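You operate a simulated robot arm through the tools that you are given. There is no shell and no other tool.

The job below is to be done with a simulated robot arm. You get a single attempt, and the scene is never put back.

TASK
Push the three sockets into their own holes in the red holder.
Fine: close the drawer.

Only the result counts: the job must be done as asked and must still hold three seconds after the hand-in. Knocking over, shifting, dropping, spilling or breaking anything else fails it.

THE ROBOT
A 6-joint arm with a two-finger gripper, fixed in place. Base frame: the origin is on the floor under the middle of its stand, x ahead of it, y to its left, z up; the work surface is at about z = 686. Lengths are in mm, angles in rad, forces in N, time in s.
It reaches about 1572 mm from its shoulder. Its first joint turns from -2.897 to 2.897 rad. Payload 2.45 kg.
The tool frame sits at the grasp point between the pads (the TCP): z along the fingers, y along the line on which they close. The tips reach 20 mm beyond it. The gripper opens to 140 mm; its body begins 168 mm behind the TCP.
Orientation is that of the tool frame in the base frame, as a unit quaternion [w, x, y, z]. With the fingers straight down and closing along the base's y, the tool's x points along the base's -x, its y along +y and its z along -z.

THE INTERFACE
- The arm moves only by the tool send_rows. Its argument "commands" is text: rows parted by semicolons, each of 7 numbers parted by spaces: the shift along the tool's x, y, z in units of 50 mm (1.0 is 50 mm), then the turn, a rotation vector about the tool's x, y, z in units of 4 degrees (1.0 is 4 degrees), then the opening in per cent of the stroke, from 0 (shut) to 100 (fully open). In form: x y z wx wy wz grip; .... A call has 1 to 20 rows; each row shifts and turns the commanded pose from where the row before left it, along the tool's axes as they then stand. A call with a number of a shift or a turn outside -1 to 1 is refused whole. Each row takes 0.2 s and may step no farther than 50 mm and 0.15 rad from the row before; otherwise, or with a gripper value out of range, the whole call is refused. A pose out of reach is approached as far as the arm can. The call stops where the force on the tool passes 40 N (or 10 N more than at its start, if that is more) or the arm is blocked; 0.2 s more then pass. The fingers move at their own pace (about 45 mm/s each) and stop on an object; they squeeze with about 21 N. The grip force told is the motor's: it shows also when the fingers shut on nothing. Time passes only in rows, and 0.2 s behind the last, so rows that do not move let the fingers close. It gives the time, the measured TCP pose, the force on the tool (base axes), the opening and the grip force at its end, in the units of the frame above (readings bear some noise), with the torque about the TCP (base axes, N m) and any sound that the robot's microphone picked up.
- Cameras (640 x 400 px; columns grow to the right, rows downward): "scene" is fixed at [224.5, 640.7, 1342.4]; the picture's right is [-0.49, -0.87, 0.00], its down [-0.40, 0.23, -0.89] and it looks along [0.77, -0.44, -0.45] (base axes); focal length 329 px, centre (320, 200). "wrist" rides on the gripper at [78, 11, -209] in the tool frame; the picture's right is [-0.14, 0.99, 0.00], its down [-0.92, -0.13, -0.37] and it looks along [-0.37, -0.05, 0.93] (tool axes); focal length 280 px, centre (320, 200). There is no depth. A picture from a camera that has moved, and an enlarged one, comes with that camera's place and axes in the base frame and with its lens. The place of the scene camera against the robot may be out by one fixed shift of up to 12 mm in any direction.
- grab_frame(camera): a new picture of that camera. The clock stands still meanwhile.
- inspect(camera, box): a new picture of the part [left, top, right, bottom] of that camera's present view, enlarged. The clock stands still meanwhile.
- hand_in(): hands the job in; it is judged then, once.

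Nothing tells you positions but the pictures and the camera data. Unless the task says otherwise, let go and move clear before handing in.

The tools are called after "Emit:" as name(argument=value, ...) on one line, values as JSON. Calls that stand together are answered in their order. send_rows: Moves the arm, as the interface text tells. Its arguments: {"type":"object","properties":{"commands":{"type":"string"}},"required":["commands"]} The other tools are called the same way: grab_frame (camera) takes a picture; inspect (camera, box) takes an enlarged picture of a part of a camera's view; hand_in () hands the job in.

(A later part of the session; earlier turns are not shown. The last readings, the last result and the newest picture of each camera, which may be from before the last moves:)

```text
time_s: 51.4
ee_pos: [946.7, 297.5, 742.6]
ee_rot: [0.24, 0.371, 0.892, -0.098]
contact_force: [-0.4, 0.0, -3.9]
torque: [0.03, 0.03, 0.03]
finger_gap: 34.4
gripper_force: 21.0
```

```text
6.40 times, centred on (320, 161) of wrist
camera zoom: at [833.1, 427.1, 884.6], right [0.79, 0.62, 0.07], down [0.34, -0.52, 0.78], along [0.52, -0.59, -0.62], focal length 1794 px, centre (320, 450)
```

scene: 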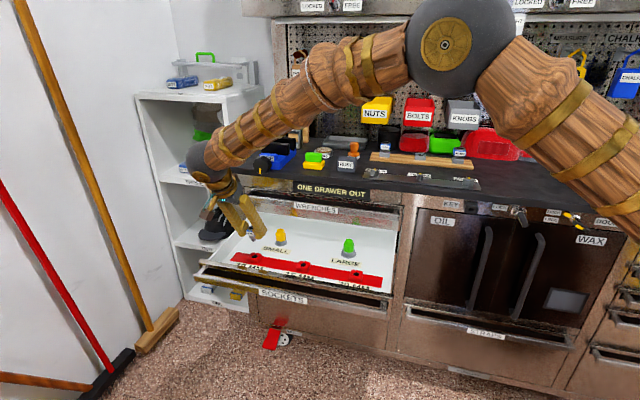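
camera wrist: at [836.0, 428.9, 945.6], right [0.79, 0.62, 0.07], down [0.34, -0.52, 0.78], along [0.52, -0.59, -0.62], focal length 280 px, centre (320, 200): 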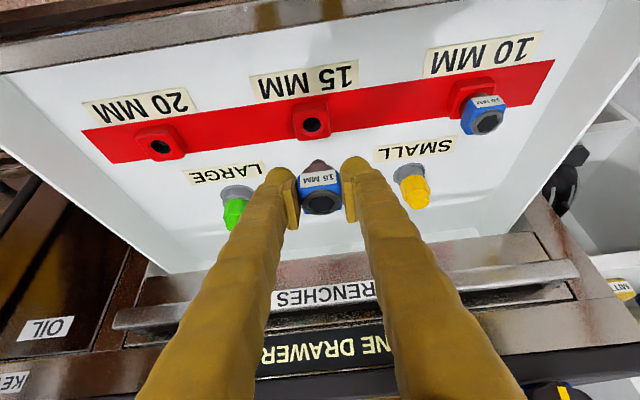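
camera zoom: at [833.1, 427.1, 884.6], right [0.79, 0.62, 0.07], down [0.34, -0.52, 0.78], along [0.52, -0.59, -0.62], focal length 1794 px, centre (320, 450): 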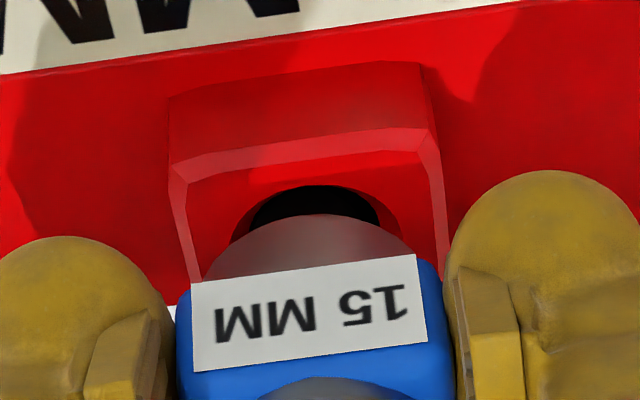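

The stem has entered the hole without contact force. I'll continue down until the neck seats.

Emit:
send_rows(commands="0.015 0 0.045 0 0 0 0;0.02 0 0.035 0 0 0 0;0.02 0 0.035 0 0 0 0;0 0 0 0 0 0 0;0 0 0 0 0 0 0")

Emit:
inspect(camera="scene", box=[278, 242, 326, 272])

Emit:
inspect(camera="wrist", box=[270, 130, 370, 192])

```text
time_s: 52.6
ee_pos: [946.6, 296.1, 736.2]
ee_rot: [0.241, 0.37, 0.892, -0.098]
contact_force: [-3.0, -1.8, 9.8]
torque: [-0.12, -0.05, -0.03]
finger_gap: 34.0
gripper_force: 21.0
```

```text
13.33 times, centred on (302, 257) of scene
camera zoom: at [224.5, 640.7, 1342.4], right [-0.49, -0.87, 0.0], down [-0.4, 0.23, -0.89], along [0.77, -0.44, -0.45], focal length 4384 px, centre (560, -560)
```

zoom: 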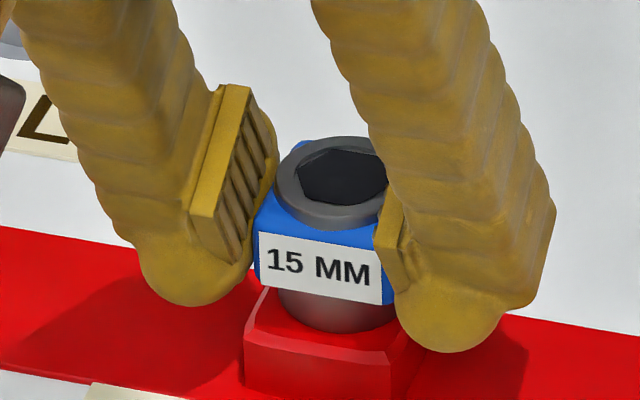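

```text
6.40 times, centred on (320, 161) of wrist
camera zoom: at [833.5, 426.5, 877.8], right [0.79, 0.62, 0.07], down [0.34, -0.52, 0.78], along [0.52, -0.59, -0.62], focal length 1794 px, centre (320, 450)
```

zoom: 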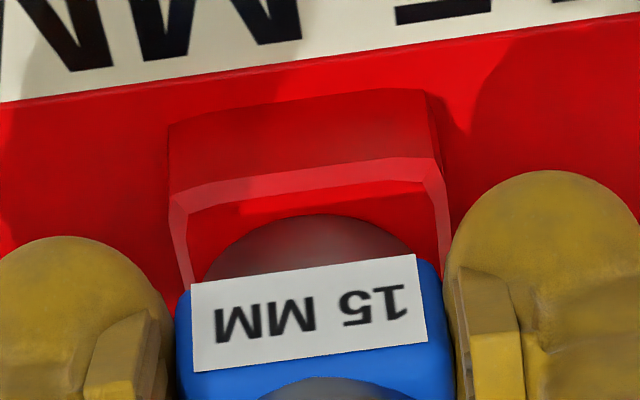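

Contact at the expected seating height, with a slight sideways load. I'll ease it 0.5 mm over and push about 2 mm further to seat it.

Emit:
send_rows(commands="0.01 -0.012 0.0173 0 0 0 0;0 0 0 0 0 0 0;0.01 0 0.0173 0 0 0 0;0 0 0 0 0 0 0")

Emit:
inspect(camera="wrist", box=[270, 130, 370, 192])

Emit:
inspect(camera="scene", box=[278, 242, 326, 272])

```text
time_s: 53.6
ee_pos: [946.4, 295.5, 733.8]
ee_rot: [0.24, 0.371, 0.892, -0.098]
contact_force: [6.8, 7.4, 13.6]
torque: [0.04, -0.17, 0.07]
finger_gap: 34.2
gripper_force: 21.2
```

```text
6.40 times, centred on (320, 161) of wrist
camera zoom: at [833.2, 425.9, 875.7], right [0.78, 0.62, 0.07], down [0.34, -0.52, 0.78], along [0.52, -0.59, -0.62], focal length 1794 px, centre (320, 450)
```

zoom: 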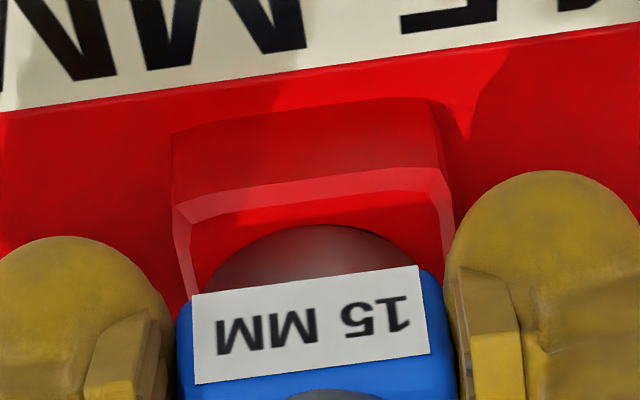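

```text
13.33 times, centred on (302, 257) of scene
camera zoom: at [224.5, 640.7, 1342.4], right [-0.49, -0.87, 0.0], down [-0.4, 0.23, -0.89], along [0.77, -0.44, -0.45], focal length 4384 px, centre (560, -560)
```

zoom: 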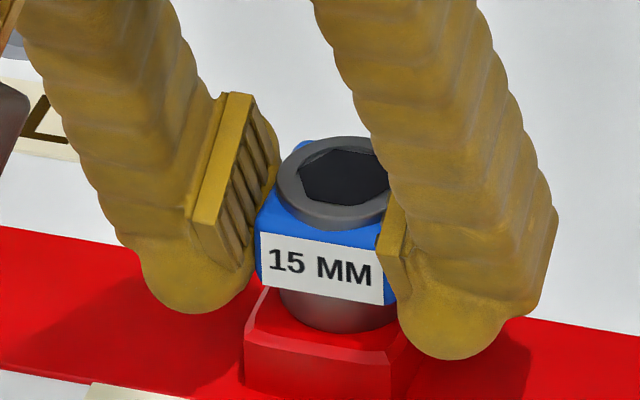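

The socket no longer moves down and the neck sits on the red block, so it's seated. I'll relax the side load, open and rise.

Emit:
send_rows(commands="0 0.007 0 0 0 0 0;0 0 0 0 0 0 45;0 0 0 0 0 0 45;0 0 0 0 0 0 45;0 0 0 0 0 0 45;-0.25 0 -0.433 0 0 0 45;-0.25 0 -0.433 0 0 0 45;-0.25 0 -0.433 0 0 0 45;0 0 0 0 0 0 45")

Emit:
inspect(camera="scene", box=[220, 215, 340, 290])

Emit:
inspect(camera="wrist", box=[270, 80, 370, 172])

```text
time_s: 55.6
ee_pos: [943.8, 294.4, 808.5]
ee_rot: [0.241, 0.37, 0.892, -0.099]
contact_force: [0.4, 0.4, -0.4]
torque: [-0.01, 0.0, -0.02]
finger_gap: 63.3
gripper_force: 0.0
```

```text
5.33 times, centred on (280, 252) of scene
camera zoom: at [224.5, 640.7, 1342.4], right [-0.49, -0.87, 0.0], down [-0.4, 0.23, -0.89], along [0.77, -0.44, -0.45], focal length 1754 px, centre (533, -80)
```

zoom: 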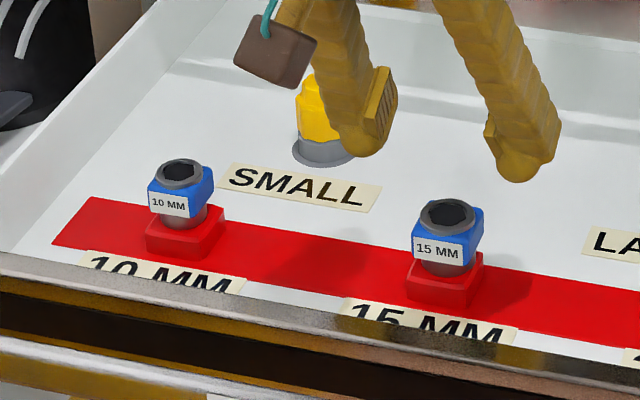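

```text
4.35 times, centred on (320, 126) of wrist
camera zoom: at [831.1, 424.3, 950.2], right [0.79, 0.62, 0.07], down [0.34, -0.52, 0.78], along [0.52, -0.59, -0.62], focal length 1219 px, centre (320, 522)
```

zoom: 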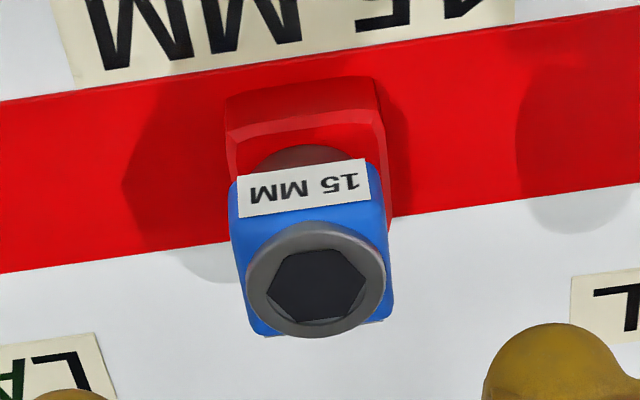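

Both sockets sit alike in their blocks. I'll do the same closed-finger press on the 15 MM one to be certain.

Emit:
send_rows(commands="0 0 0 0 0 0 0;0 0 0 0 0 0 0;0 0 0 0 0 0 0;0 0 0 0 0 0 0;0 0 0 0 0 0 0;0.023 0.029 0.426 0 0 0 0;0.023 0.029 0.426 0 0 0 0;0 0 0 0 0 0 0;0 0 0 0 0 0 0")

Emit:
inspect(camera="scene", box=[274, 232, 330, 272])

Emit:
inspect(camera="wrist", box=[250, 110, 390, 222])

```text
time_s: 57.6
ee_pos: [961.9, 284.9, 768.7]
ee_rot: [0.24, 0.37, 0.892, -0.099]
contact_force: [-0.2, 0.1, 0.2]
torque: [-0.02, 0.01, 0.0]
finger_gap: 0.1
gripper_force: 20.7
```

```text
10.00 times, centred on (302, 252) of scene
camera zoom: at [224.5, 640.7, 1342.4], right [-0.49, -0.87, 0.0], down [-0.4, 0.23, -0.89], along [0.77, -0.44, -0.45], focal length 3288 px, centre (500, -320)
```

zoom: 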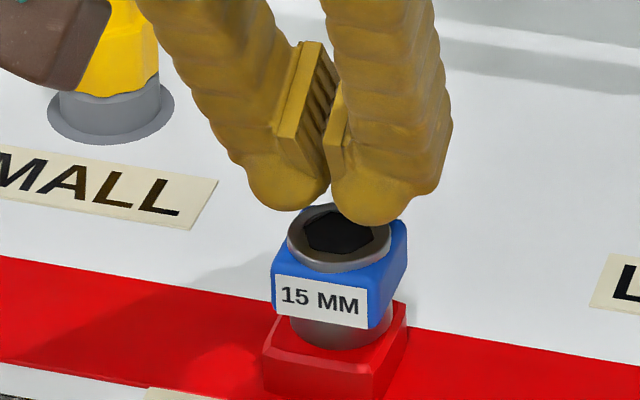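

```text
3.57 times, centred on (320, 166) of wrist
camera zoom: at [848.5, 414.7, 911.4], right [0.79, 0.62, 0.07], down [0.34, -0.52, 0.78], along [0.52, -0.59, -0.62], focal length 1001 px, centre (320, 321)
```

zoom: 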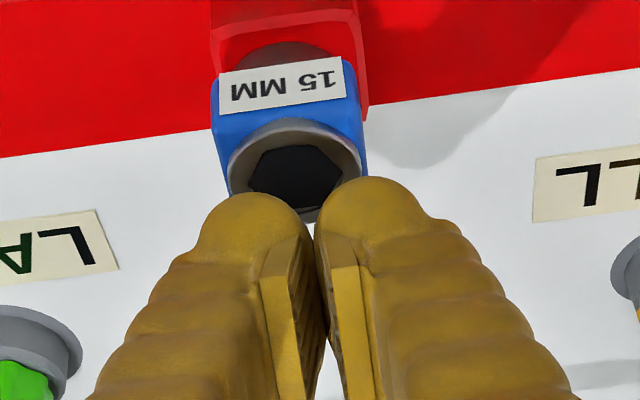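

Emit:
send_rows(commands="0.03 -0.05 0.052 0 0 0 0;0.02 0 0.0346 0 0 0 0;0.01 0 0.0173 0 0 0 0;0.01 0 0.0173 0 0 0 0;0.01 0 0.0173 0 0 0 0;0 0 0 0 0 0 0")

Emit:
inspect(camera="scene", box=[274, 232, 330, 272])

```text
time_s: 59.0
ee_pos: [959.3, 282.6, 763.4]
ee_rot: [0.24, 0.37, 0.892, -0.098]
contact_force: [-1.5, 0.1, -0.3]
torque: [-0.01, -0.03, -0.03]
finger_gap: 0.0
gripper_force: 20.6
```

```text
10.00 times, centred on (302, 252) of scene
camera zoom: at [224.5, 640.7, 1342.4], right [-0.49, -0.87, 0.0], down [-0.4, 0.23, -0.89], along [0.77, -0.44, -0.45], focal length 3288 px, centre (500, -320)
```

zoom: 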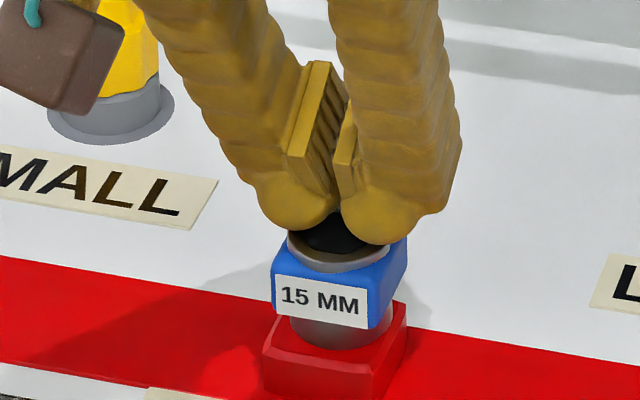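

Emit:
send_rows(commands="0.01 0 0.0173 0 0 0 0;0.01 0 0.0173 0 0 0 0;0.01 0 0.0173 0 0 0 0;0.01 0 0.0173 0 0 0 0;0.01 0 0.0173 0 0 0 0;0.01 0 0.0173 0 0 0 0;0 0 0 0 0 0 0")

Emit:
inspect(camera="scene", box=[274, 232, 330, 272])

```text
time_s: 60.3
ee_pos: [962.8, 281.1, 761.8]
ee_rot: [0.241, 0.371, 0.891, -0.098]
contact_force: [1.4, 1.9, 9.7]
torque: [0.08, 0.03, -0.02]
finger_gap: 6.3
gripper_force: 21.5
stopped in row 6: the force on the tool passed its limit at 44 N (the readings are from after the stop); the commanded pose is now the measured one
```

```text
10.00 times, centred on (302, 252) of scene
camera zoom: at [224.5, 640.7, 1342.4], right [-0.49, -0.87, 0.0], down [-0.4, 0.23, -0.89], along [0.77, -0.44, -0.45], focal length 3288 px, centre (500, -320)
```

zoom: 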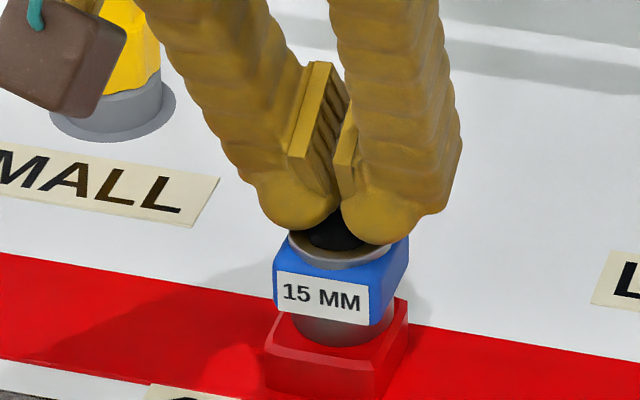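

The 15 MM socket is fully seated too (44 N, no further travel). Now up and over to the 20 MM socket.

Emit:
send_rows(commands="-0.2 0 -0.3464 0 0 0 0;-0.469 0 -0.811 0 0 0 60;-0.469 0 -0.811 0 0 0 60;-0.469 0 -0.811 0 0 0 60;-0.469 0 -0.811 0 0 0 60;-0.469 0 -0.811 0 0 0 60;-0.469 0 -0.811 0 0 0 60;-0.269 0 -0.465 0 0 0 60;0 0 0 0 0 0 60")

Emit:
inspect(camera="scene", box=[200, 215, 410, 320])

Emit:
send_rows(commands="-0.4445 -0.7217 0.2567 0 0 0 60;-0.4445 -0.7217 0.2567 0 0 0 60;-0.4445 -0.7217 0.2567 0 0 0 60;-0.4445 -0.7217 0.2567 0 0 0 60;-0.4445 -0.7217 0.2567 0 0 0 60;-0.4445 -0.7217 0.2567 0 0 0 60;-0.4445 -0.7217 0.2567 0 0 0 60;-0.4445 -0.7217 0.2567 0 0 0 60;-0.4445 -0.7217 0.2567 0 0 0 60;-0.4445 -0.7217 0.2567 0 0 0 60;-0.4445 -0.7217 0.2567 0 0 0 60;-0.4445 -0.7217 0.2567 0 0 0 60;0 0 0 0 0 0 60;0 0 0 0 0 0 60")

Emit:
grab_frame(camera="wrist")

Emit:
inspect(camera="wrist", box=[280, 110, 360, 190])

Emit:
grab_frame(camera="scene")

```text
time_s: 62.3
ee_pos: [962.4, 281.7, 1087.3]
ee_rot: [0.241, 0.371, 0.891, -0.099]
contact_force: [-0.5, -0.5, 0.0]
torque: [0.02, -0.02, -0.01]
finger_gap: 84.0
gripper_force: 0.0
```

```text
3.05 times, centred on (305, 268) of scene
camera zoom: at [224.5, 640.7, 1342.4], right [-0.49, -0.87, 0.0], down [-0.4, 0.23, -0.89], along [0.77, -0.44, -0.45], focal length 1002 px, centre (366, -6)
```

zoom: 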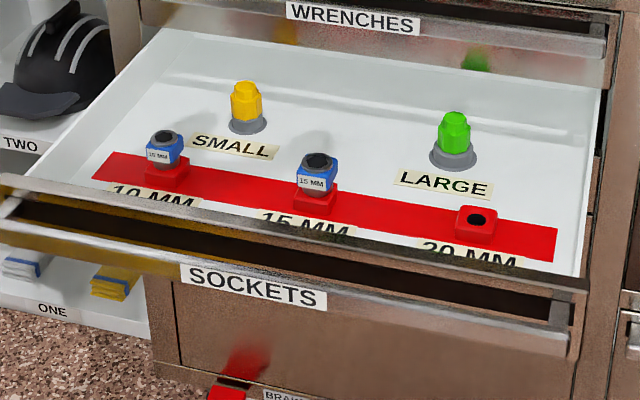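

```text
time_s: 65.3
ee_pos: [867.7, -244.9, 1085.4]
ee_rot: [0.241, 0.371, 0.892, -0.098]
contact_force: [-0.6, -0.8, -0.3]
torque: [0.01, 0.03, 0.01]
finger_gap: 83.8
gripper_force: 0.1
```

```text
taken
camera wrist: at [754.2, -114.9, 1226.6], right [0.79, 0.61, 0.07], down [0.34, -0.52, 0.78], along [0.52, -0.59, -0.62], focal length 280 px, centre (320, 200)
```

wrist: 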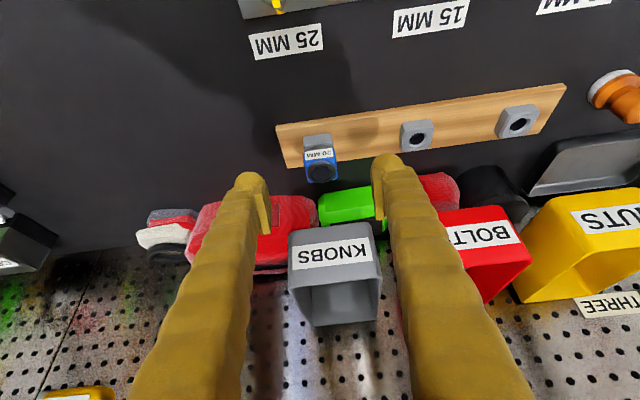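

```text
5.00 times, centred on (320, 150) of wrist
camera zoom: at [754.2, -114.9, 1226.6], right [0.79, 0.61, 0.07], down [0.34, -0.52, 0.78], along [0.52, -0.59, -0.62], focal length 1402 px, centre (320, 450)
```

zoom: 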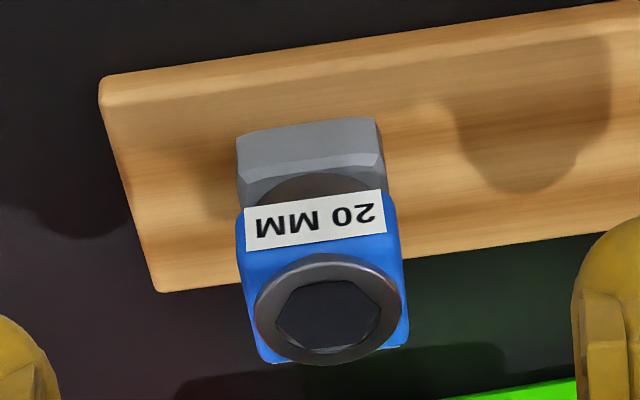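

```text
taken
```

scene: 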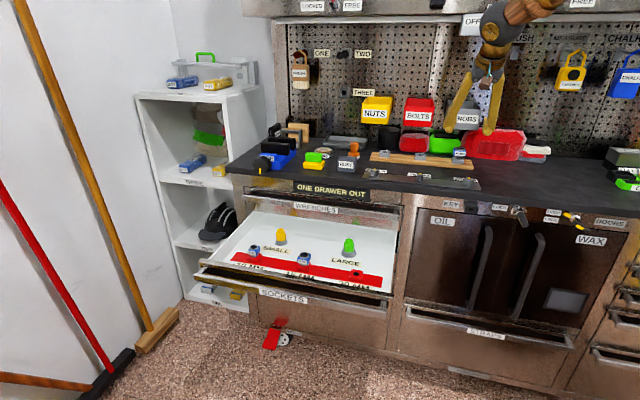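

The 20 MM socket's axis is at about 69 mm inward of me and well centred sideways. I'll come down around it as before.

Emit:
send_rows(commands="-0.075 -0.001 0.513 0 0 0 60;-0.075 -0.001 0.513 0 0 0 60;-0.075 -0.001 0.513 0 0 0 60;-0.075 -0.001 0.513 0 0 0 60;0 0 0 0 0 0 60;0 0 0 0 0 0 60")

Emit:
inspect(camera="wrist", box=[250, 140, 390, 228])

Emit:
inspect(camera="scene", box=[428, 130, 488, 168])

```text
time_s: 66.7
ee_pos: [914.8, -287.3, 1007.0]
ee_rot: [0.242, 0.37, 0.892, -0.097]
contact_force: [-0.2, -0.4, -0.4]
torque: [-0.01, 0.0, -0.01]
finger_gap: 84.0
gripper_force: 0.1
```

```text
4.55 times, centred on (320, 184) of wrist
camera zoom: at [801.3, -157.5, 1148.2], right [0.79, 0.61, 0.07], down [0.34, -0.52, 0.78], along [0.52, -0.59, -0.62], focal length 1274 px, centre (320, 273)
```

zoom: 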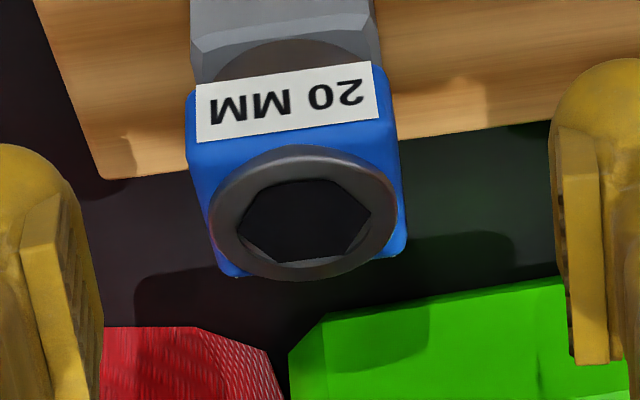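

```text
10.53 times, centred on (458, 149) of scene
camera zoom: at [224.5, 640.7, 1342.4], right [-0.49, -0.87, 0.0], down [-0.4, 0.23, -0.89], along [0.77, -0.44, -0.45], focal length 3461 px, centre (-1133, 737)
```

zoom: 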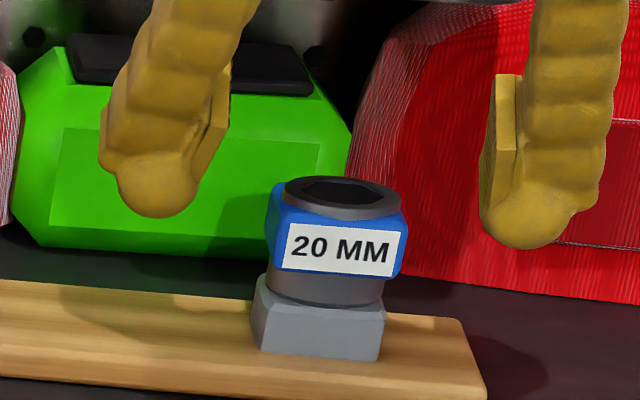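

I'm about 4 mm off sideways here; I'll correct that, go down 17 mm and close.

Emit:
send_rows(commands="0 -0.08 0 0 0 0 60;0 0 0 0 0 0 60;0.085 0 0.147 0 0 0 60;0.085 0 0.147 0 0 0 60;0 0 0 0 0 0 60;0 0 0 0 0 0 60")

Emit:
inspect(camera="wrist", box=[250, 140, 390, 228])

Emit:
inspect(camera="scene", box=[428, 130, 488, 168])

```text
time_s: 68.1
ee_pos: [912.5, -292.1, 989.9]
ee_rot: [0.241, 0.371, 0.891, -0.097]
contact_force: [0.3, -0.3, -0.4]
torque: [-0.02, 0.03, -0.02]
finger_gap: 83.8
gripper_force: 0.1
```

```text
4.55 times, centred on (320, 184) of wrist
camera zoom: at [799.9, -160.9, 1131.0], right [0.79, 0.61, 0.07], down [0.34, -0.52, 0.78], along [0.52, -0.59, -0.62], focal length 1274 px, centre (320, 273)
```

zoom: 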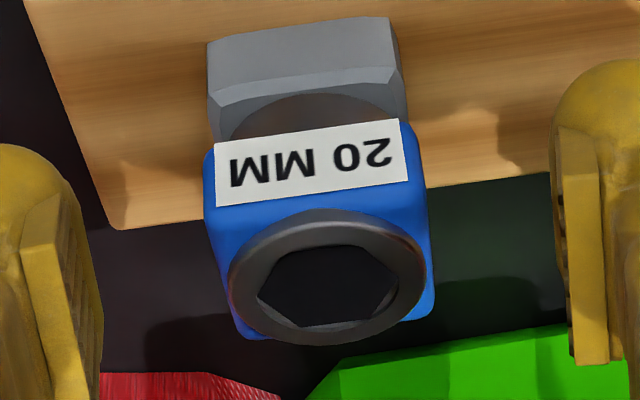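

```text
10.53 times, centred on (458, 149) of scene
camera zoom: at [224.5, 640.7, 1342.4], right [-0.49, -0.87, 0.0], down [-0.4, 0.23, -0.89], along [0.77, -0.44, -0.45], focal length 3461 px, centre (-1133, 737)
```

zoom: 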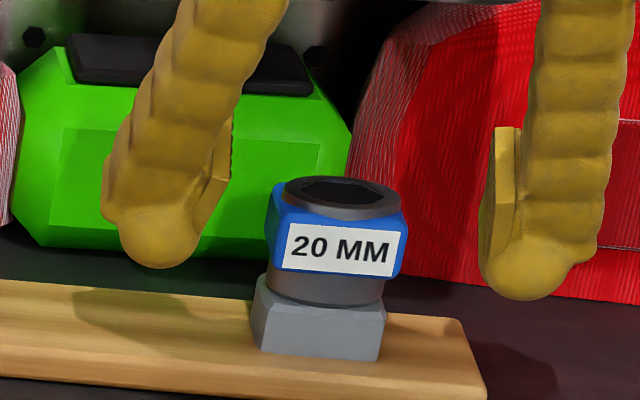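

Centred and at grasp height. Closing.

Emit:
send_rows(commands="0 0 0 0 0 0 0;0 0 0 0 0 0 0;0 0 0 0 0 0 0;0 0 0 0 0 0 0;0 0 0 0 0 0 0")

Emit:
inspect(camera="wrist", box=[250, 140, 390, 228])

```text
time_s: 69.3
ee_pos: [913.2, -292.1, 990.1]
ee_rot: [0.242, 0.371, 0.891, -0.098]
contact_force: [1.2, 0.5, 0.2]
torque: [-0.03, 0.03, 0.01]
finger_gap: 38.2
gripper_force: 21.4
```

```text
4.55 times, centred on (320, 184) of wrist
camera zoom: at [799.9, -160.9, 1131.0], right [0.79, 0.61, 0.07], down [0.34, -0.52, 0.78], along [0.52, -0.59, -0.62], focal length 1274 px, centre (320, 273)
```

zoom: 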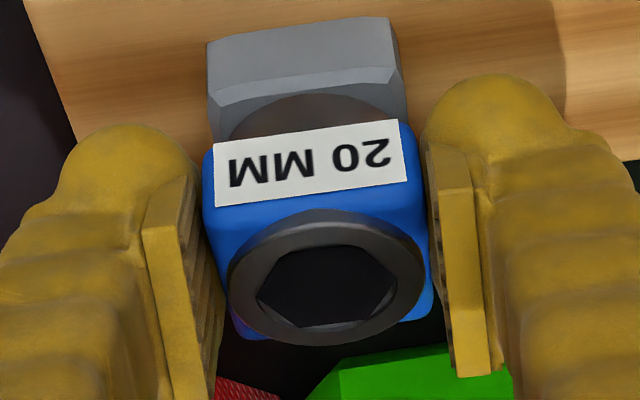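

Gripped firmly (38 mm gap, 21 N). Lifting out and carrying it to the 20 MM hole.

Emit:
send_rows(commands="-0.05 0 -0.0866 0 0 0 0;-0.05 0 -0.0866 0 0 0 0;-0.05 0 -0.0866 0 0 0 0;-0.05 0 -0.0866 0 0 0 0;-0.05 0 -0.0866 0 0 0 0;-0.05 0 -0.0866 0 0 0 0;0.483 0 -0.683 0 0 0 0;0.483 0 -0.683 0 0 0 0;0.483 0 -0.683 0 0 0 0;0.483 0 -0.683 0 0 0 0;0 0 0 0 0 0 0")

Emit:
inspect(camera="scene", box=[420, 80, 520, 180])

```text
time_s: 71.7
ee_pos: [804.7, -184.8, 1089.2]
ee_rot: [0.241, 0.37, 0.891, -0.099]
contact_force: [0.2, 0.1, -4.8]
torque: [0.01, 0.01, -0.01]
finger_gap: 38.2
gripper_force: 21.1
```

```text
4.00 times, centred on (470, 130) of scene
camera zoom: at [224.5, 640.7, 1342.4], right [-0.49, -0.87, 0.0], down [-0.4, 0.23, -0.89], along [0.77, -0.44, -0.45], focal length 1315 px, centre (-280, 480)
```

zoom: 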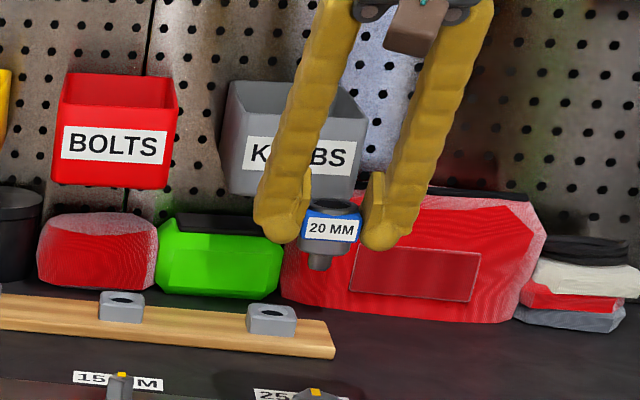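

Emit:
send_rows(commands="0.5195 0.685 -0.3 0 0 0 0;0.5195 0.685 -0.3 0 0 0 0;0.5195 0.685 -0.3 0 0 0 0;0.5195 0.685 -0.3 0 0 0 0;0.5195 0.685 -0.3 0 0 0 0;0.5195 0.685 -0.3 0 0 0 0;0.5195 0.685 -0.3 0 0 0 0;0.5195 0.685 -0.3 0 0 0 0;0 0 0 0 0 0 0")

Emit:
send_rows(commands="0.476 0 0.8245 0 0 0 0;0.476 0 0.8245 0 0 0 0;0.476 0 0.8245 0 0 0 0;0.476 0 0.8245 0 0 0 0;0.476 0 0.8245 0 0 0 0;0.476 0 0.8245 0 0 0 0;0 0 0 0 0 0 0;0 0 0 0 0 0 0")

Emit:
grab_frame(camera="wrist")

Emit:
inspect(camera="wrist", box=[260, 80, 380, 155])

Emit:
inspect(camera="scene", box=[315, 220, 395, 280])

```text
time_s: 73.7
ee_pos: [829.2, 179.0, 1090.1]
ee_rot: [0.241, 0.37, 0.892, -0.097]
contact_force: [0.2, -0.7, -5.7]
torque: [0.07, 0.0, 0.0]
finger_gap: 38.2
gripper_force: 21.0
```

```text
time_s: 75.5
ee_pos: [831.5, 178.2, 808.1]
ee_rot: [0.242, 0.37, 0.892, -0.098]
contact_force: [0.5, 0.9, -3.7]
torque: [0.02, 0.05, 0.02]
finger_gap: 38.6
gripper_force: 20.9
```

```text
taken
camera wrist: at [718.3, 308.3, 949.2], right [0.79, 0.61, 0.07], down [0.34, -0.52, 0.78], along [0.52, -0.59, -0.62], focal length 280 px, centre (320, 200)
```

wrist: 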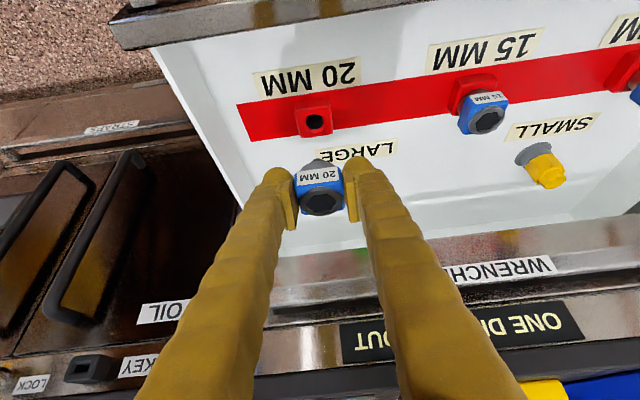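

```text
5.33 times, centred on (320, 118) of wrist
camera zoom: at [718.3, 308.3, 949.2], right [0.79, 0.61, 0.07], down [0.34, -0.52, 0.78], along [0.52, -0.59, -0.62], focal length 1495 px, centre (320, 640)
```

zoom: 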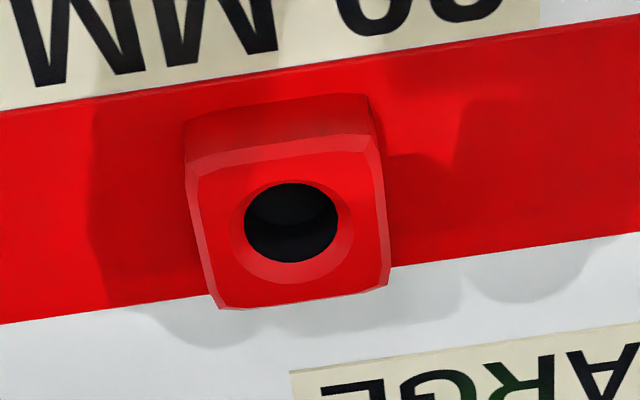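

```text
6.67 times, centred on (355, 250) of scene
camera zoom: at [224.5, 640.7, 1342.4], right [-0.49, -0.87, 0.0], down [-0.4, 0.23, -0.89], along [0.77, -0.44, -0.45], focal length 2192 px, centre (87, -133)
```

zoom: 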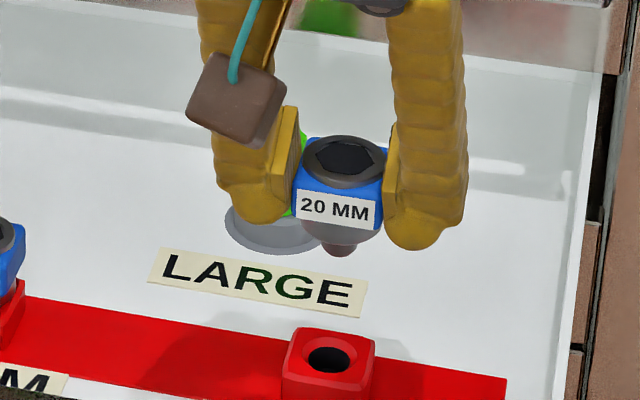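

The socket hangs almost directly above the 20 MM hole. Lowering to about 8 mm above with a tiny correction.

Emit:
send_rows(commands="0.181 0.006 0.303 0 0 0 0;0.181 0.006 0.303 0 0 0 0;0.181 0.006 0.303 0 0 0 0;0 0 0 0 0 0 0;0 0 0 0 0 0 0")

Emit:
inspect(camera="scene", box=[332, 248, 380, 278])

Emit:
inspect(camera="wrist", box=[270, 130, 370, 192])

```text
time_s: 76.7
ee_pos: [831.2, 180.4, 753.2]
ee_rot: [0.242, 0.371, 0.891, -0.097]
contact_force: [0.9, -0.4, -4.3]
torque: [0.02, 0.05, 0.02]
finger_gap: 38.2
gripper_force: 21.4
```

```text
13.33 times, centred on (356, 263) of scene
camera zoom: at [224.5, 640.7, 1342.4], right [-0.49, -0.87, 0.0], down [-0.4, 0.23, -0.89], along [0.77, -0.44, -0.45], focal length 4384 px, centre (-160, -640)
```

zoom: 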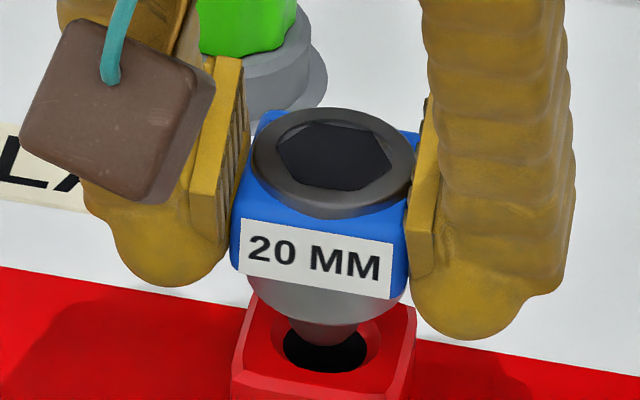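

```text
6.40 times, centred on (320, 161) of wrist
camera zoom: at [718.4, 310.5, 894.0], right [0.79, 0.61, 0.07], down [0.34, -0.52, 0.78], along [0.52, -0.59, -0.62], focal length 1794 px, centre (320, 450)
```

zoom: 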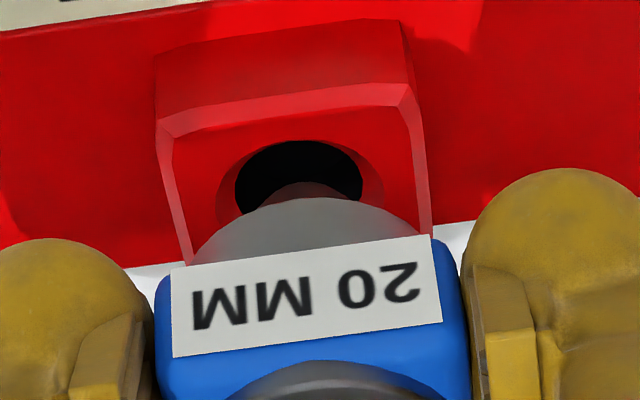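

The stem is over the hole mouth in both views. Lowering gently with a half-millimetre trim.

Emit:
send_rows(commands="0.02 -0.008 0.062 0 0 0 0;0.03 0 0.052 0 0 0 0;0.02 0 0.035 0 0 0 0;0 0 0 0 0 0 0;0 0 0 0 0 0 0")

Emit:
inspect(camera="scene", box=[332, 248, 380, 278])

Emit:
inspect(camera="wrist", box=[270, 130, 370, 192])

```text
time_s: 77.9
ee_pos: [831.2, 180.4, 743.8]
ee_rot: [0.241, 0.37, 0.892, -0.098]
contact_force: [0.6, -0.4, -5.2]
torque: [0.01, 0.05, 0.01]
finger_gap: 38.0
gripper_force: 21.3
```

```text
13.33 times, centred on (356, 263) of scene
camera zoom: at [224.5, 640.7, 1342.4], right [-0.49, -0.87, 0.0], down [-0.4, 0.23, -0.89], along [0.77, -0.44, -0.45], focal length 4384 px, centre (-160, -640)
```

zoom: 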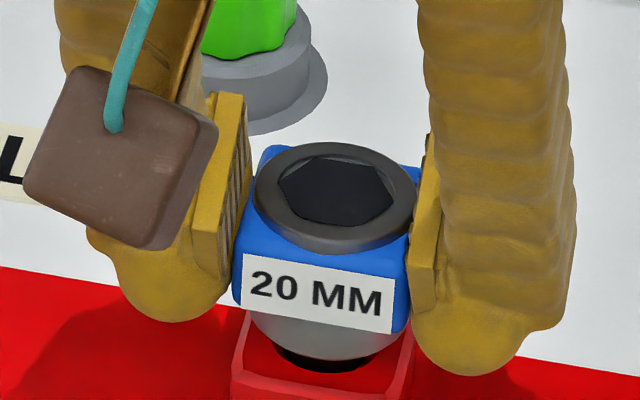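

```text
6.40 times, centred on (320, 161) of wrist
camera zoom: at [717.4, 310.2, 885.0], right [0.79, 0.61, 0.07], down [0.34, -0.52, 0.78], along [0.52, -0.59, -0.62], focal length 1794 px, centre (320, 450)
```

zoom: 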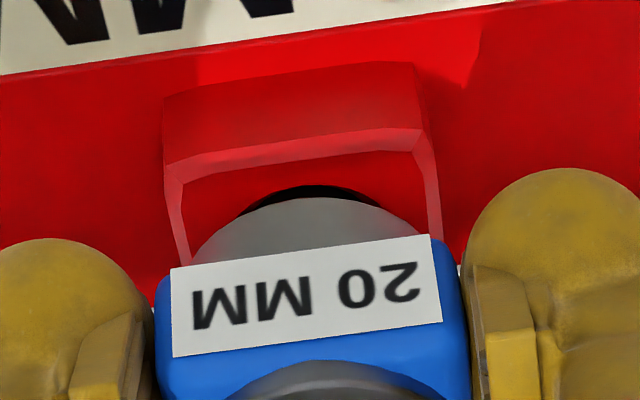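

Emit:
send_rows(commands="0.018 0 0.038 0 0 0 0;0.02 0 0.035 0 0 0 0;0 0 0 0 0 0 0;0 0 0 0 0 0 0")

Emit:
inspect(camera="scene", box=[332, 248, 380, 278])

Emit:
inspect(camera="wrist", box=[270, 130, 370, 192])

```text
time_s: 78.9
ee_pos: [832.0, 180.4, 738.6]
ee_rot: [0.242, 0.371, 0.891, -0.099]
contact_force: [0.0, 0.1, -5.7]
torque: [0.04, 0.02, 0.01]
finger_gap: 38.1
gripper_force: 21.2
```

```text
13.33 times, centred on (356, 263) of scene
camera zoom: at [224.5, 640.7, 1342.4], right [-0.49, -0.87, 0.0], down [-0.4, 0.23, -0.89], along [0.77, -0.44, -0.45], focal length 4384 px, centre (-160, -640)
```

zoom: 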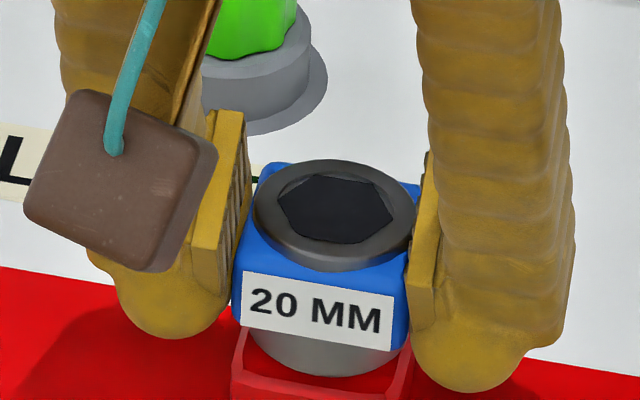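

```text
6.40 times, centred on (320, 161) of wrist
camera zoom: at [717.9, 309.7, 879.7], right [0.79, 0.61, 0.07], down [0.34, -0.52, 0.78], along [0.52, -0.59, -0.62], focal length 1794 px, centre (320, 450)
```

zoom: 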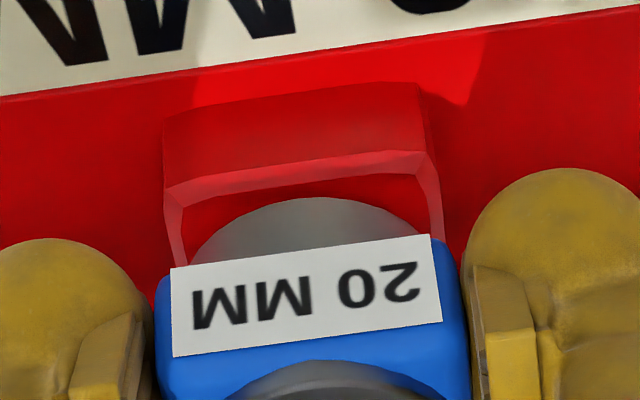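

Emit:
send_rows(commands="0.02 0 0.035 0 0 0 0;0 0 0 0 0 0 0;0.02 0 0.035 0 0 0 0;0 0 0 0 0 0 0;0 0 0 0 0 0 0")

Emit:
inspect(camera="scene", box=[332, 250, 380, 280])

Emit:
inspect(camera="wrist", box=[270, 130, 370, 192])

```text
time_s: 80.1
ee_pos: [831.6, 179.3, 736.3]
ee_rot: [0.242, 0.371, 0.892, -0.097]
contact_force: [-3.2, -3.4, 15.4]
torque: [-0.1, -0.01, -0.03]
finger_gap: 38.4
gripper_force: 21.3
```

```text
13.33 times, centred on (356, 265) of scene
camera zoom: at [224.5, 640.7, 1342.4], right [-0.49, -0.87, 0.0], down [-0.4, 0.23, -0.89], along [0.77, -0.44, -0.45], focal length 4384 px, centre (-160, -667)
```

zoom: 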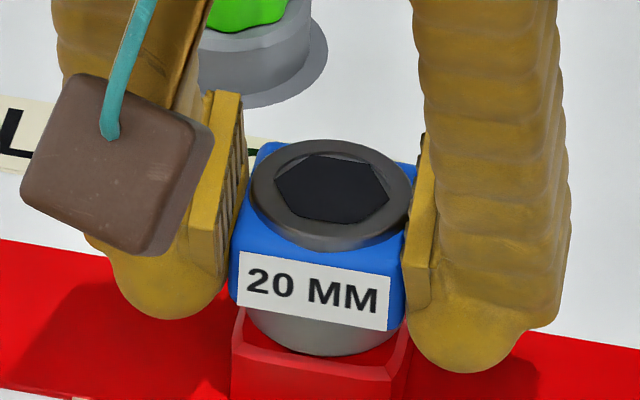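

```text
6.40 times, centred on (320, 161) of wrist
camera zoom: at [718.8, 309.7, 877.0], right [0.79, 0.61, 0.07], down [0.34, -0.52, 0.78], along [0.52, -0.59, -0.62], focal length 1794 px, centre (320, 450)
```

zoom: 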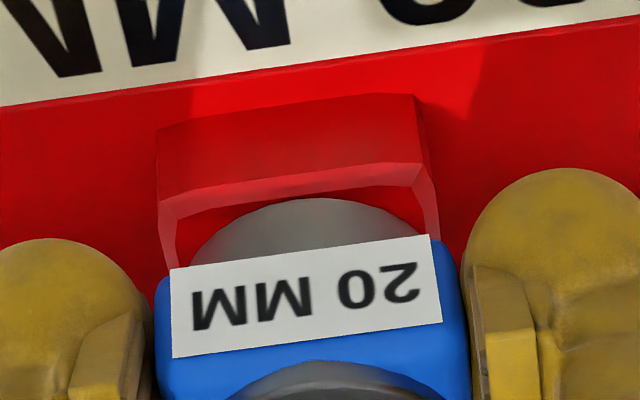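

Contact at the same seating height as the others. Pushing 2–3 mm further to be sure it's home.

Emit:
send_rows(commands="0.01 -0.006 0.0173 0 0 0 0;0 0 0 0 0 0 0;0.01 0 0.0173 0 0 0 0;0 0 0 0 0 0 0")

Emit:
inspect(camera="scene", box=[332, 250, 380, 280])

Emit:
inspect(camera="wrist", box=[270, 130, 370, 192])

```text
time_s: 81.1
ee_pos: [832.8, 179.3, 735.3]
ee_rot: [0.24, 0.371, 0.892, -0.099]
contact_force: [-5.5, -4.9, 15.8]
torque: [-0.17, -0.01, -0.06]
finger_gap: 38.1
gripper_force: 21.3
```

```text
13.33 times, centred on (356, 265) of scene
camera zoom: at [224.5, 640.7, 1342.4], right [-0.49, -0.87, 0.0], down [-0.4, 0.23, -0.89], along [0.77, -0.44, -0.45], focal length 4384 px, centre (-160, -667)
```

zoom: 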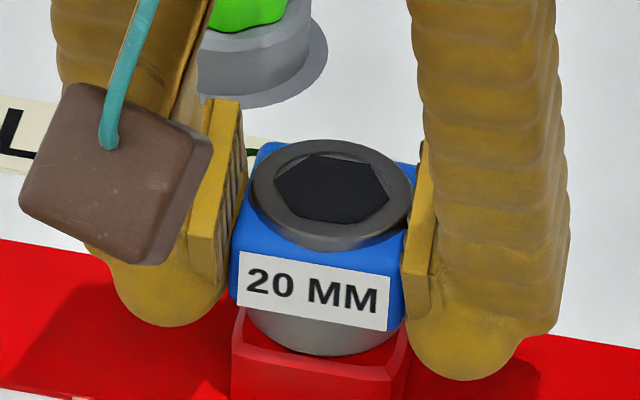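

```text
6.40 times, centred on (320, 161) of wrist
camera zoom: at [718.9, 309.8, 875.0], right [0.79, 0.61, 0.07], down [0.34, -0.52, 0.78], along [0.52, -0.59, -0.62], focal length 1794 px, centre (320, 450)
```

zoom: 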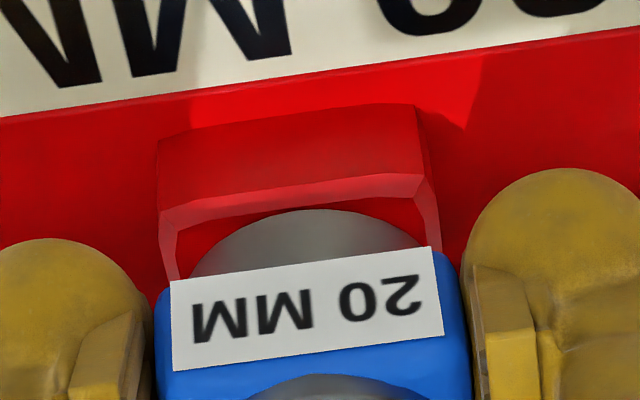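

The socket stays put while the fingers slide, so it's seated. Relax, open and rise.

Emit:
send_rows(commands="0 -0.01 0 0 0 0 0;0 0 0 0 0 0 48;0 0 0 0 0 0 48;0 0 0 0 0 0 48;0 0 0 0 0 0 48;-0.25 0 -0.433 0 0 0 48;-0.25 0 -0.433 0 0 0 48;-0.25 0 -0.433 0 0 0 48;0 0 0 0 0 0 48")

Emit:
inspect(camera="scene", box=[220, 220, 396, 296])

Emit:
inspect(camera="wrist", box=[270, 80, 370, 172])

```text
time_s: 83.1
ee_pos: [830.9, 178.9, 805.4]
ee_rot: [0.241, 0.372, 0.891, -0.099]
contact_force: [0.3, 0.1, -0.9]
torque: [0.03, 0.0, 0.04]
finger_gap: 67.3
gripper_force: 0.1
```

```text
3.64 times, centred on (308, 258) of scene
camera zoom: at [224.5, 640.7, 1342.4], right [-0.49, -0.87, 0.0], down [-0.4, 0.23, -0.89], along [0.77, -0.44, -0.45], focal length 1196 px, centre (364, -11)
```

zoom: 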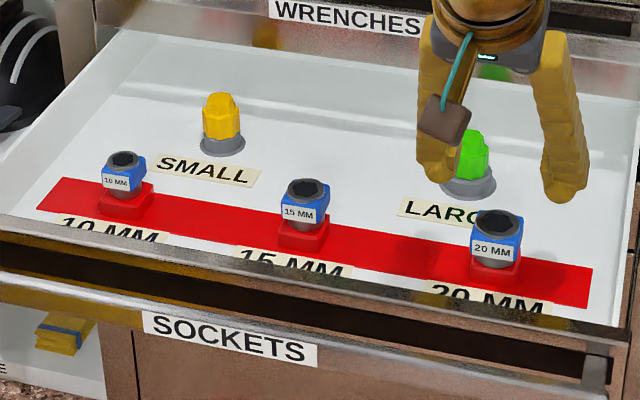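

```text
4.35 times, centred on (320, 126) of wrist
camera zoom: at [717.7, 309.2, 947.3], right [0.79, 0.61, 0.07], down [0.34, -0.52, 0.78], along [0.52, -0.59, -0.62], focal length 1219 px, centre (320, 522)
```

zoom: 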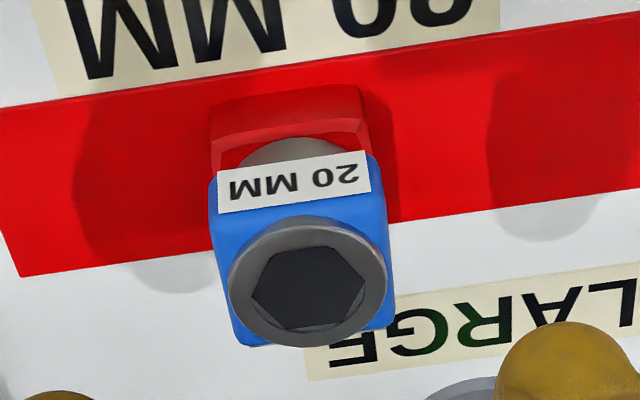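

All three sockets stand in their own holes. I'll give the 20 MM one the same confirming press.

Emit:
send_rows(commands="0 0 0 0 0 0 0;0 0 0 0 0 0 0;0 0 0 0 0 0 0;0 0 0 0 0 0 0;0 0 0 0 0 0 0;0.04 -0.018 0.409 0 0 0 0;0.04 -0.018 0.409 0 0 0 0;0.03 0 0.052 0 0 0 0;0.03 0 0.052 0 0 0 0;0 0 0 0 0 0 0")

Emit:
inspect(camera="scene", box=[328, 242, 384, 282])

Emit:
inspect(camera="wrist", box=[250, 110, 390, 222])

```text
time_s: 85.3
ee_pos: [842.5, 166.7, 763.6]
ee_rot: [0.241, 0.37, 0.892, -0.098]
contact_force: [-0.6, -0.7, 0.5]
torque: [-0.02, -0.01, 0.0]
finger_gap: 0.0
gripper_force: 21.1
```

```text
10.00 times, centred on (356, 262) of scene
camera zoom: at [224.5, 640.7, 1342.4], right [-0.49, -0.87, 0.0], down [-0.4, 0.23, -0.89], along [0.77, -0.44, -0.45], focal length 3288 px, centre (-40, -420)
```

zoom: 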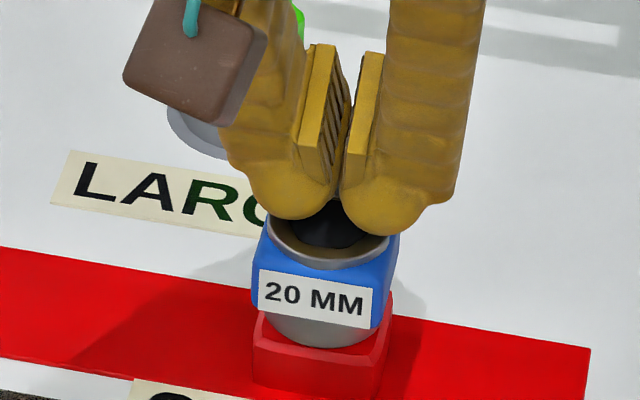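

```text
3.57 times, centred on (320, 166) of wrist
camera zoom: at [729.4, 296.6, 905.3], right [0.79, 0.61, 0.07], down [0.34, -0.52, 0.78], along [0.52, -0.59, -0.62], focal length 1001 px, centre (320, 321)
```

zoom: 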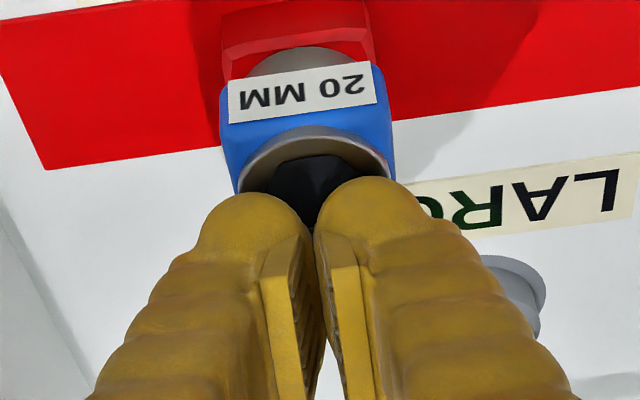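

Emit:
send_rows(commands="0.01 0 0.0173 0 0 0 0;0.01 0 0.0173 0 0 0 0;0.01 0 0.0173 0 0 0 0;0.01 0 0.0173 0 0 0 0;0.01 0 0.0173 0 0 0 0;0.01 0 0.0173 0 0 0 0;0.01 0 0.0173 0 0 0 0;0.01 0 0.0173 0 0 0 0;0 0 0 0 0 0 0")

Emit:
inspect(camera="scene", box=[328, 242, 384, 282])

```text
time_s: 86.6
ee_pos: [843.9, 164.7, 762.4]
ee_rot: [0.242, 0.373, 0.89, -0.097]
contact_force: [0.9, 1.8, 9.4]
torque: [0.04, 0.01, -0.05]
finger_gap: 5.8
gripper_force: 21.0
stopped in row 6: the force on the tool passed its limit at 43 N (the readings are from after the stop); the commanded pose is now the measured one
```

```text
10.00 times, centred on (356, 262) of scene
camera zoom: at [224.5, 640.7, 1342.4], right [-0.49, -0.87, 0.0], down [-0.4, 0.23, -0.89], along [0.77, -0.44, -0.45], focal length 3288 px, centre (-40, -420)
```

zoom: 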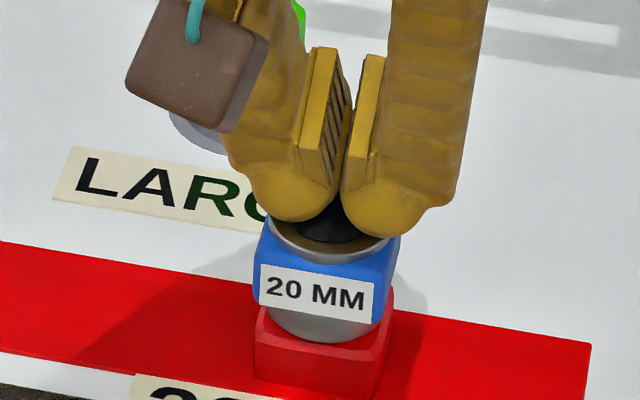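

All three are confirmed seated. Now I'll rise clear and look at the drawer front and handle to plan the push.

Emit:
send_rows(commands="-0.2 0 -0.3464 0 0 0 0;-0.467 0 -0.808 0 0 0 0;-0.467 0 -0.808 0 0 0 0;-0.467 0 -0.808 0 0 0 0;0 0 0 0 0 0 0")

Emit:
send_rows(commands="0.65 0.4 -0.375 0 0 0 0;0.65 0.4 -0.375 0 0 0 0;0.65 0.4 -0.375 0 0 0 0;0.65 0.4 -0.375 0 0 0 0;0.65 0.4 -0.375 0 0 0 0;0.65 0.4 -0.375 0 0 0 0;0.65 0.4 -0.375 0 0 0 0;0.65 0.4 -0.375 0 0 0 0;0 0 0 0 0 0 0;0 0 0 0 0 0 0")

Emit:
grab_frame(camera="wrist")

Emit:
grab_frame(camera="scene")

Emit:
inspect(camera="scene", box=[190, 240, 400, 350])

```text
time_s: 87.8
ee_pos: [842.9, 166.2, 918.9]
ee_rot: [0.242, 0.372, 0.891, -0.098]
contact_force: [-0.4, 0.4, -0.3]
torque: [0.02, 0.04, -0.01]
finger_gap: 0.0
gripper_force: 20.8
```

```text
time_s: 90.0
ee_pos: [745.2, 488.8, 918.0]
ee_rot: [0.242, 0.372, 0.891, -0.098]
contact_force: [0.1, 0.5, 0.1]
torque: [0.01, 0.0, 0.0]
finger_gap: 0.1
gripper_force: 20.6
```

```text
taken
camera wrist: at [631.6, 619.1, 1059.3], right [0.79, 0.61, 0.08], down [0.33, -0.53, 0.78], along [0.52, -0.59, -0.62], focal length 280 px, centre (320, 200)
```

wrist: 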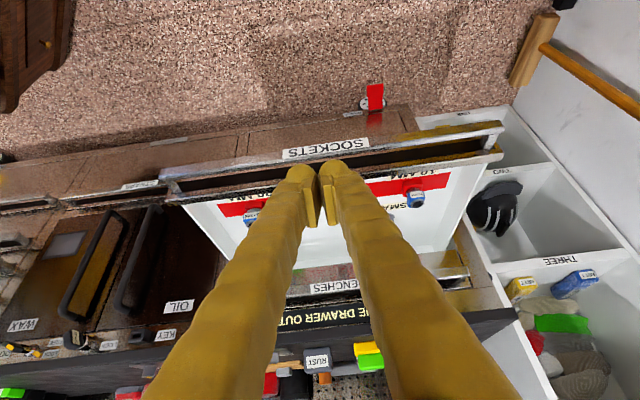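

```text
taken
```

scene: 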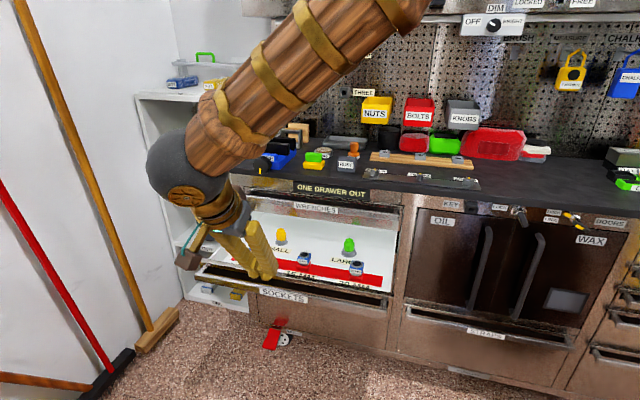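

```text
3.05 times, centred on (295, 295) of scene
camera zoom: at [224.5, 640.7, 1342.4], right [-0.49, -0.87, 0.0], down [-0.4, 0.23, -0.89], along [0.77, -0.44, -0.45], focal length 1002 px, centre (396, -90)
```

zoom: 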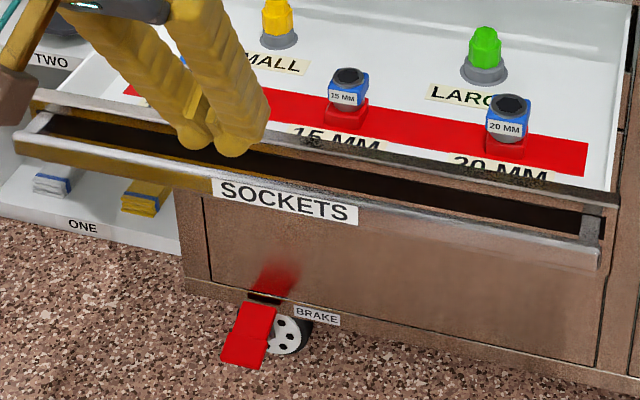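

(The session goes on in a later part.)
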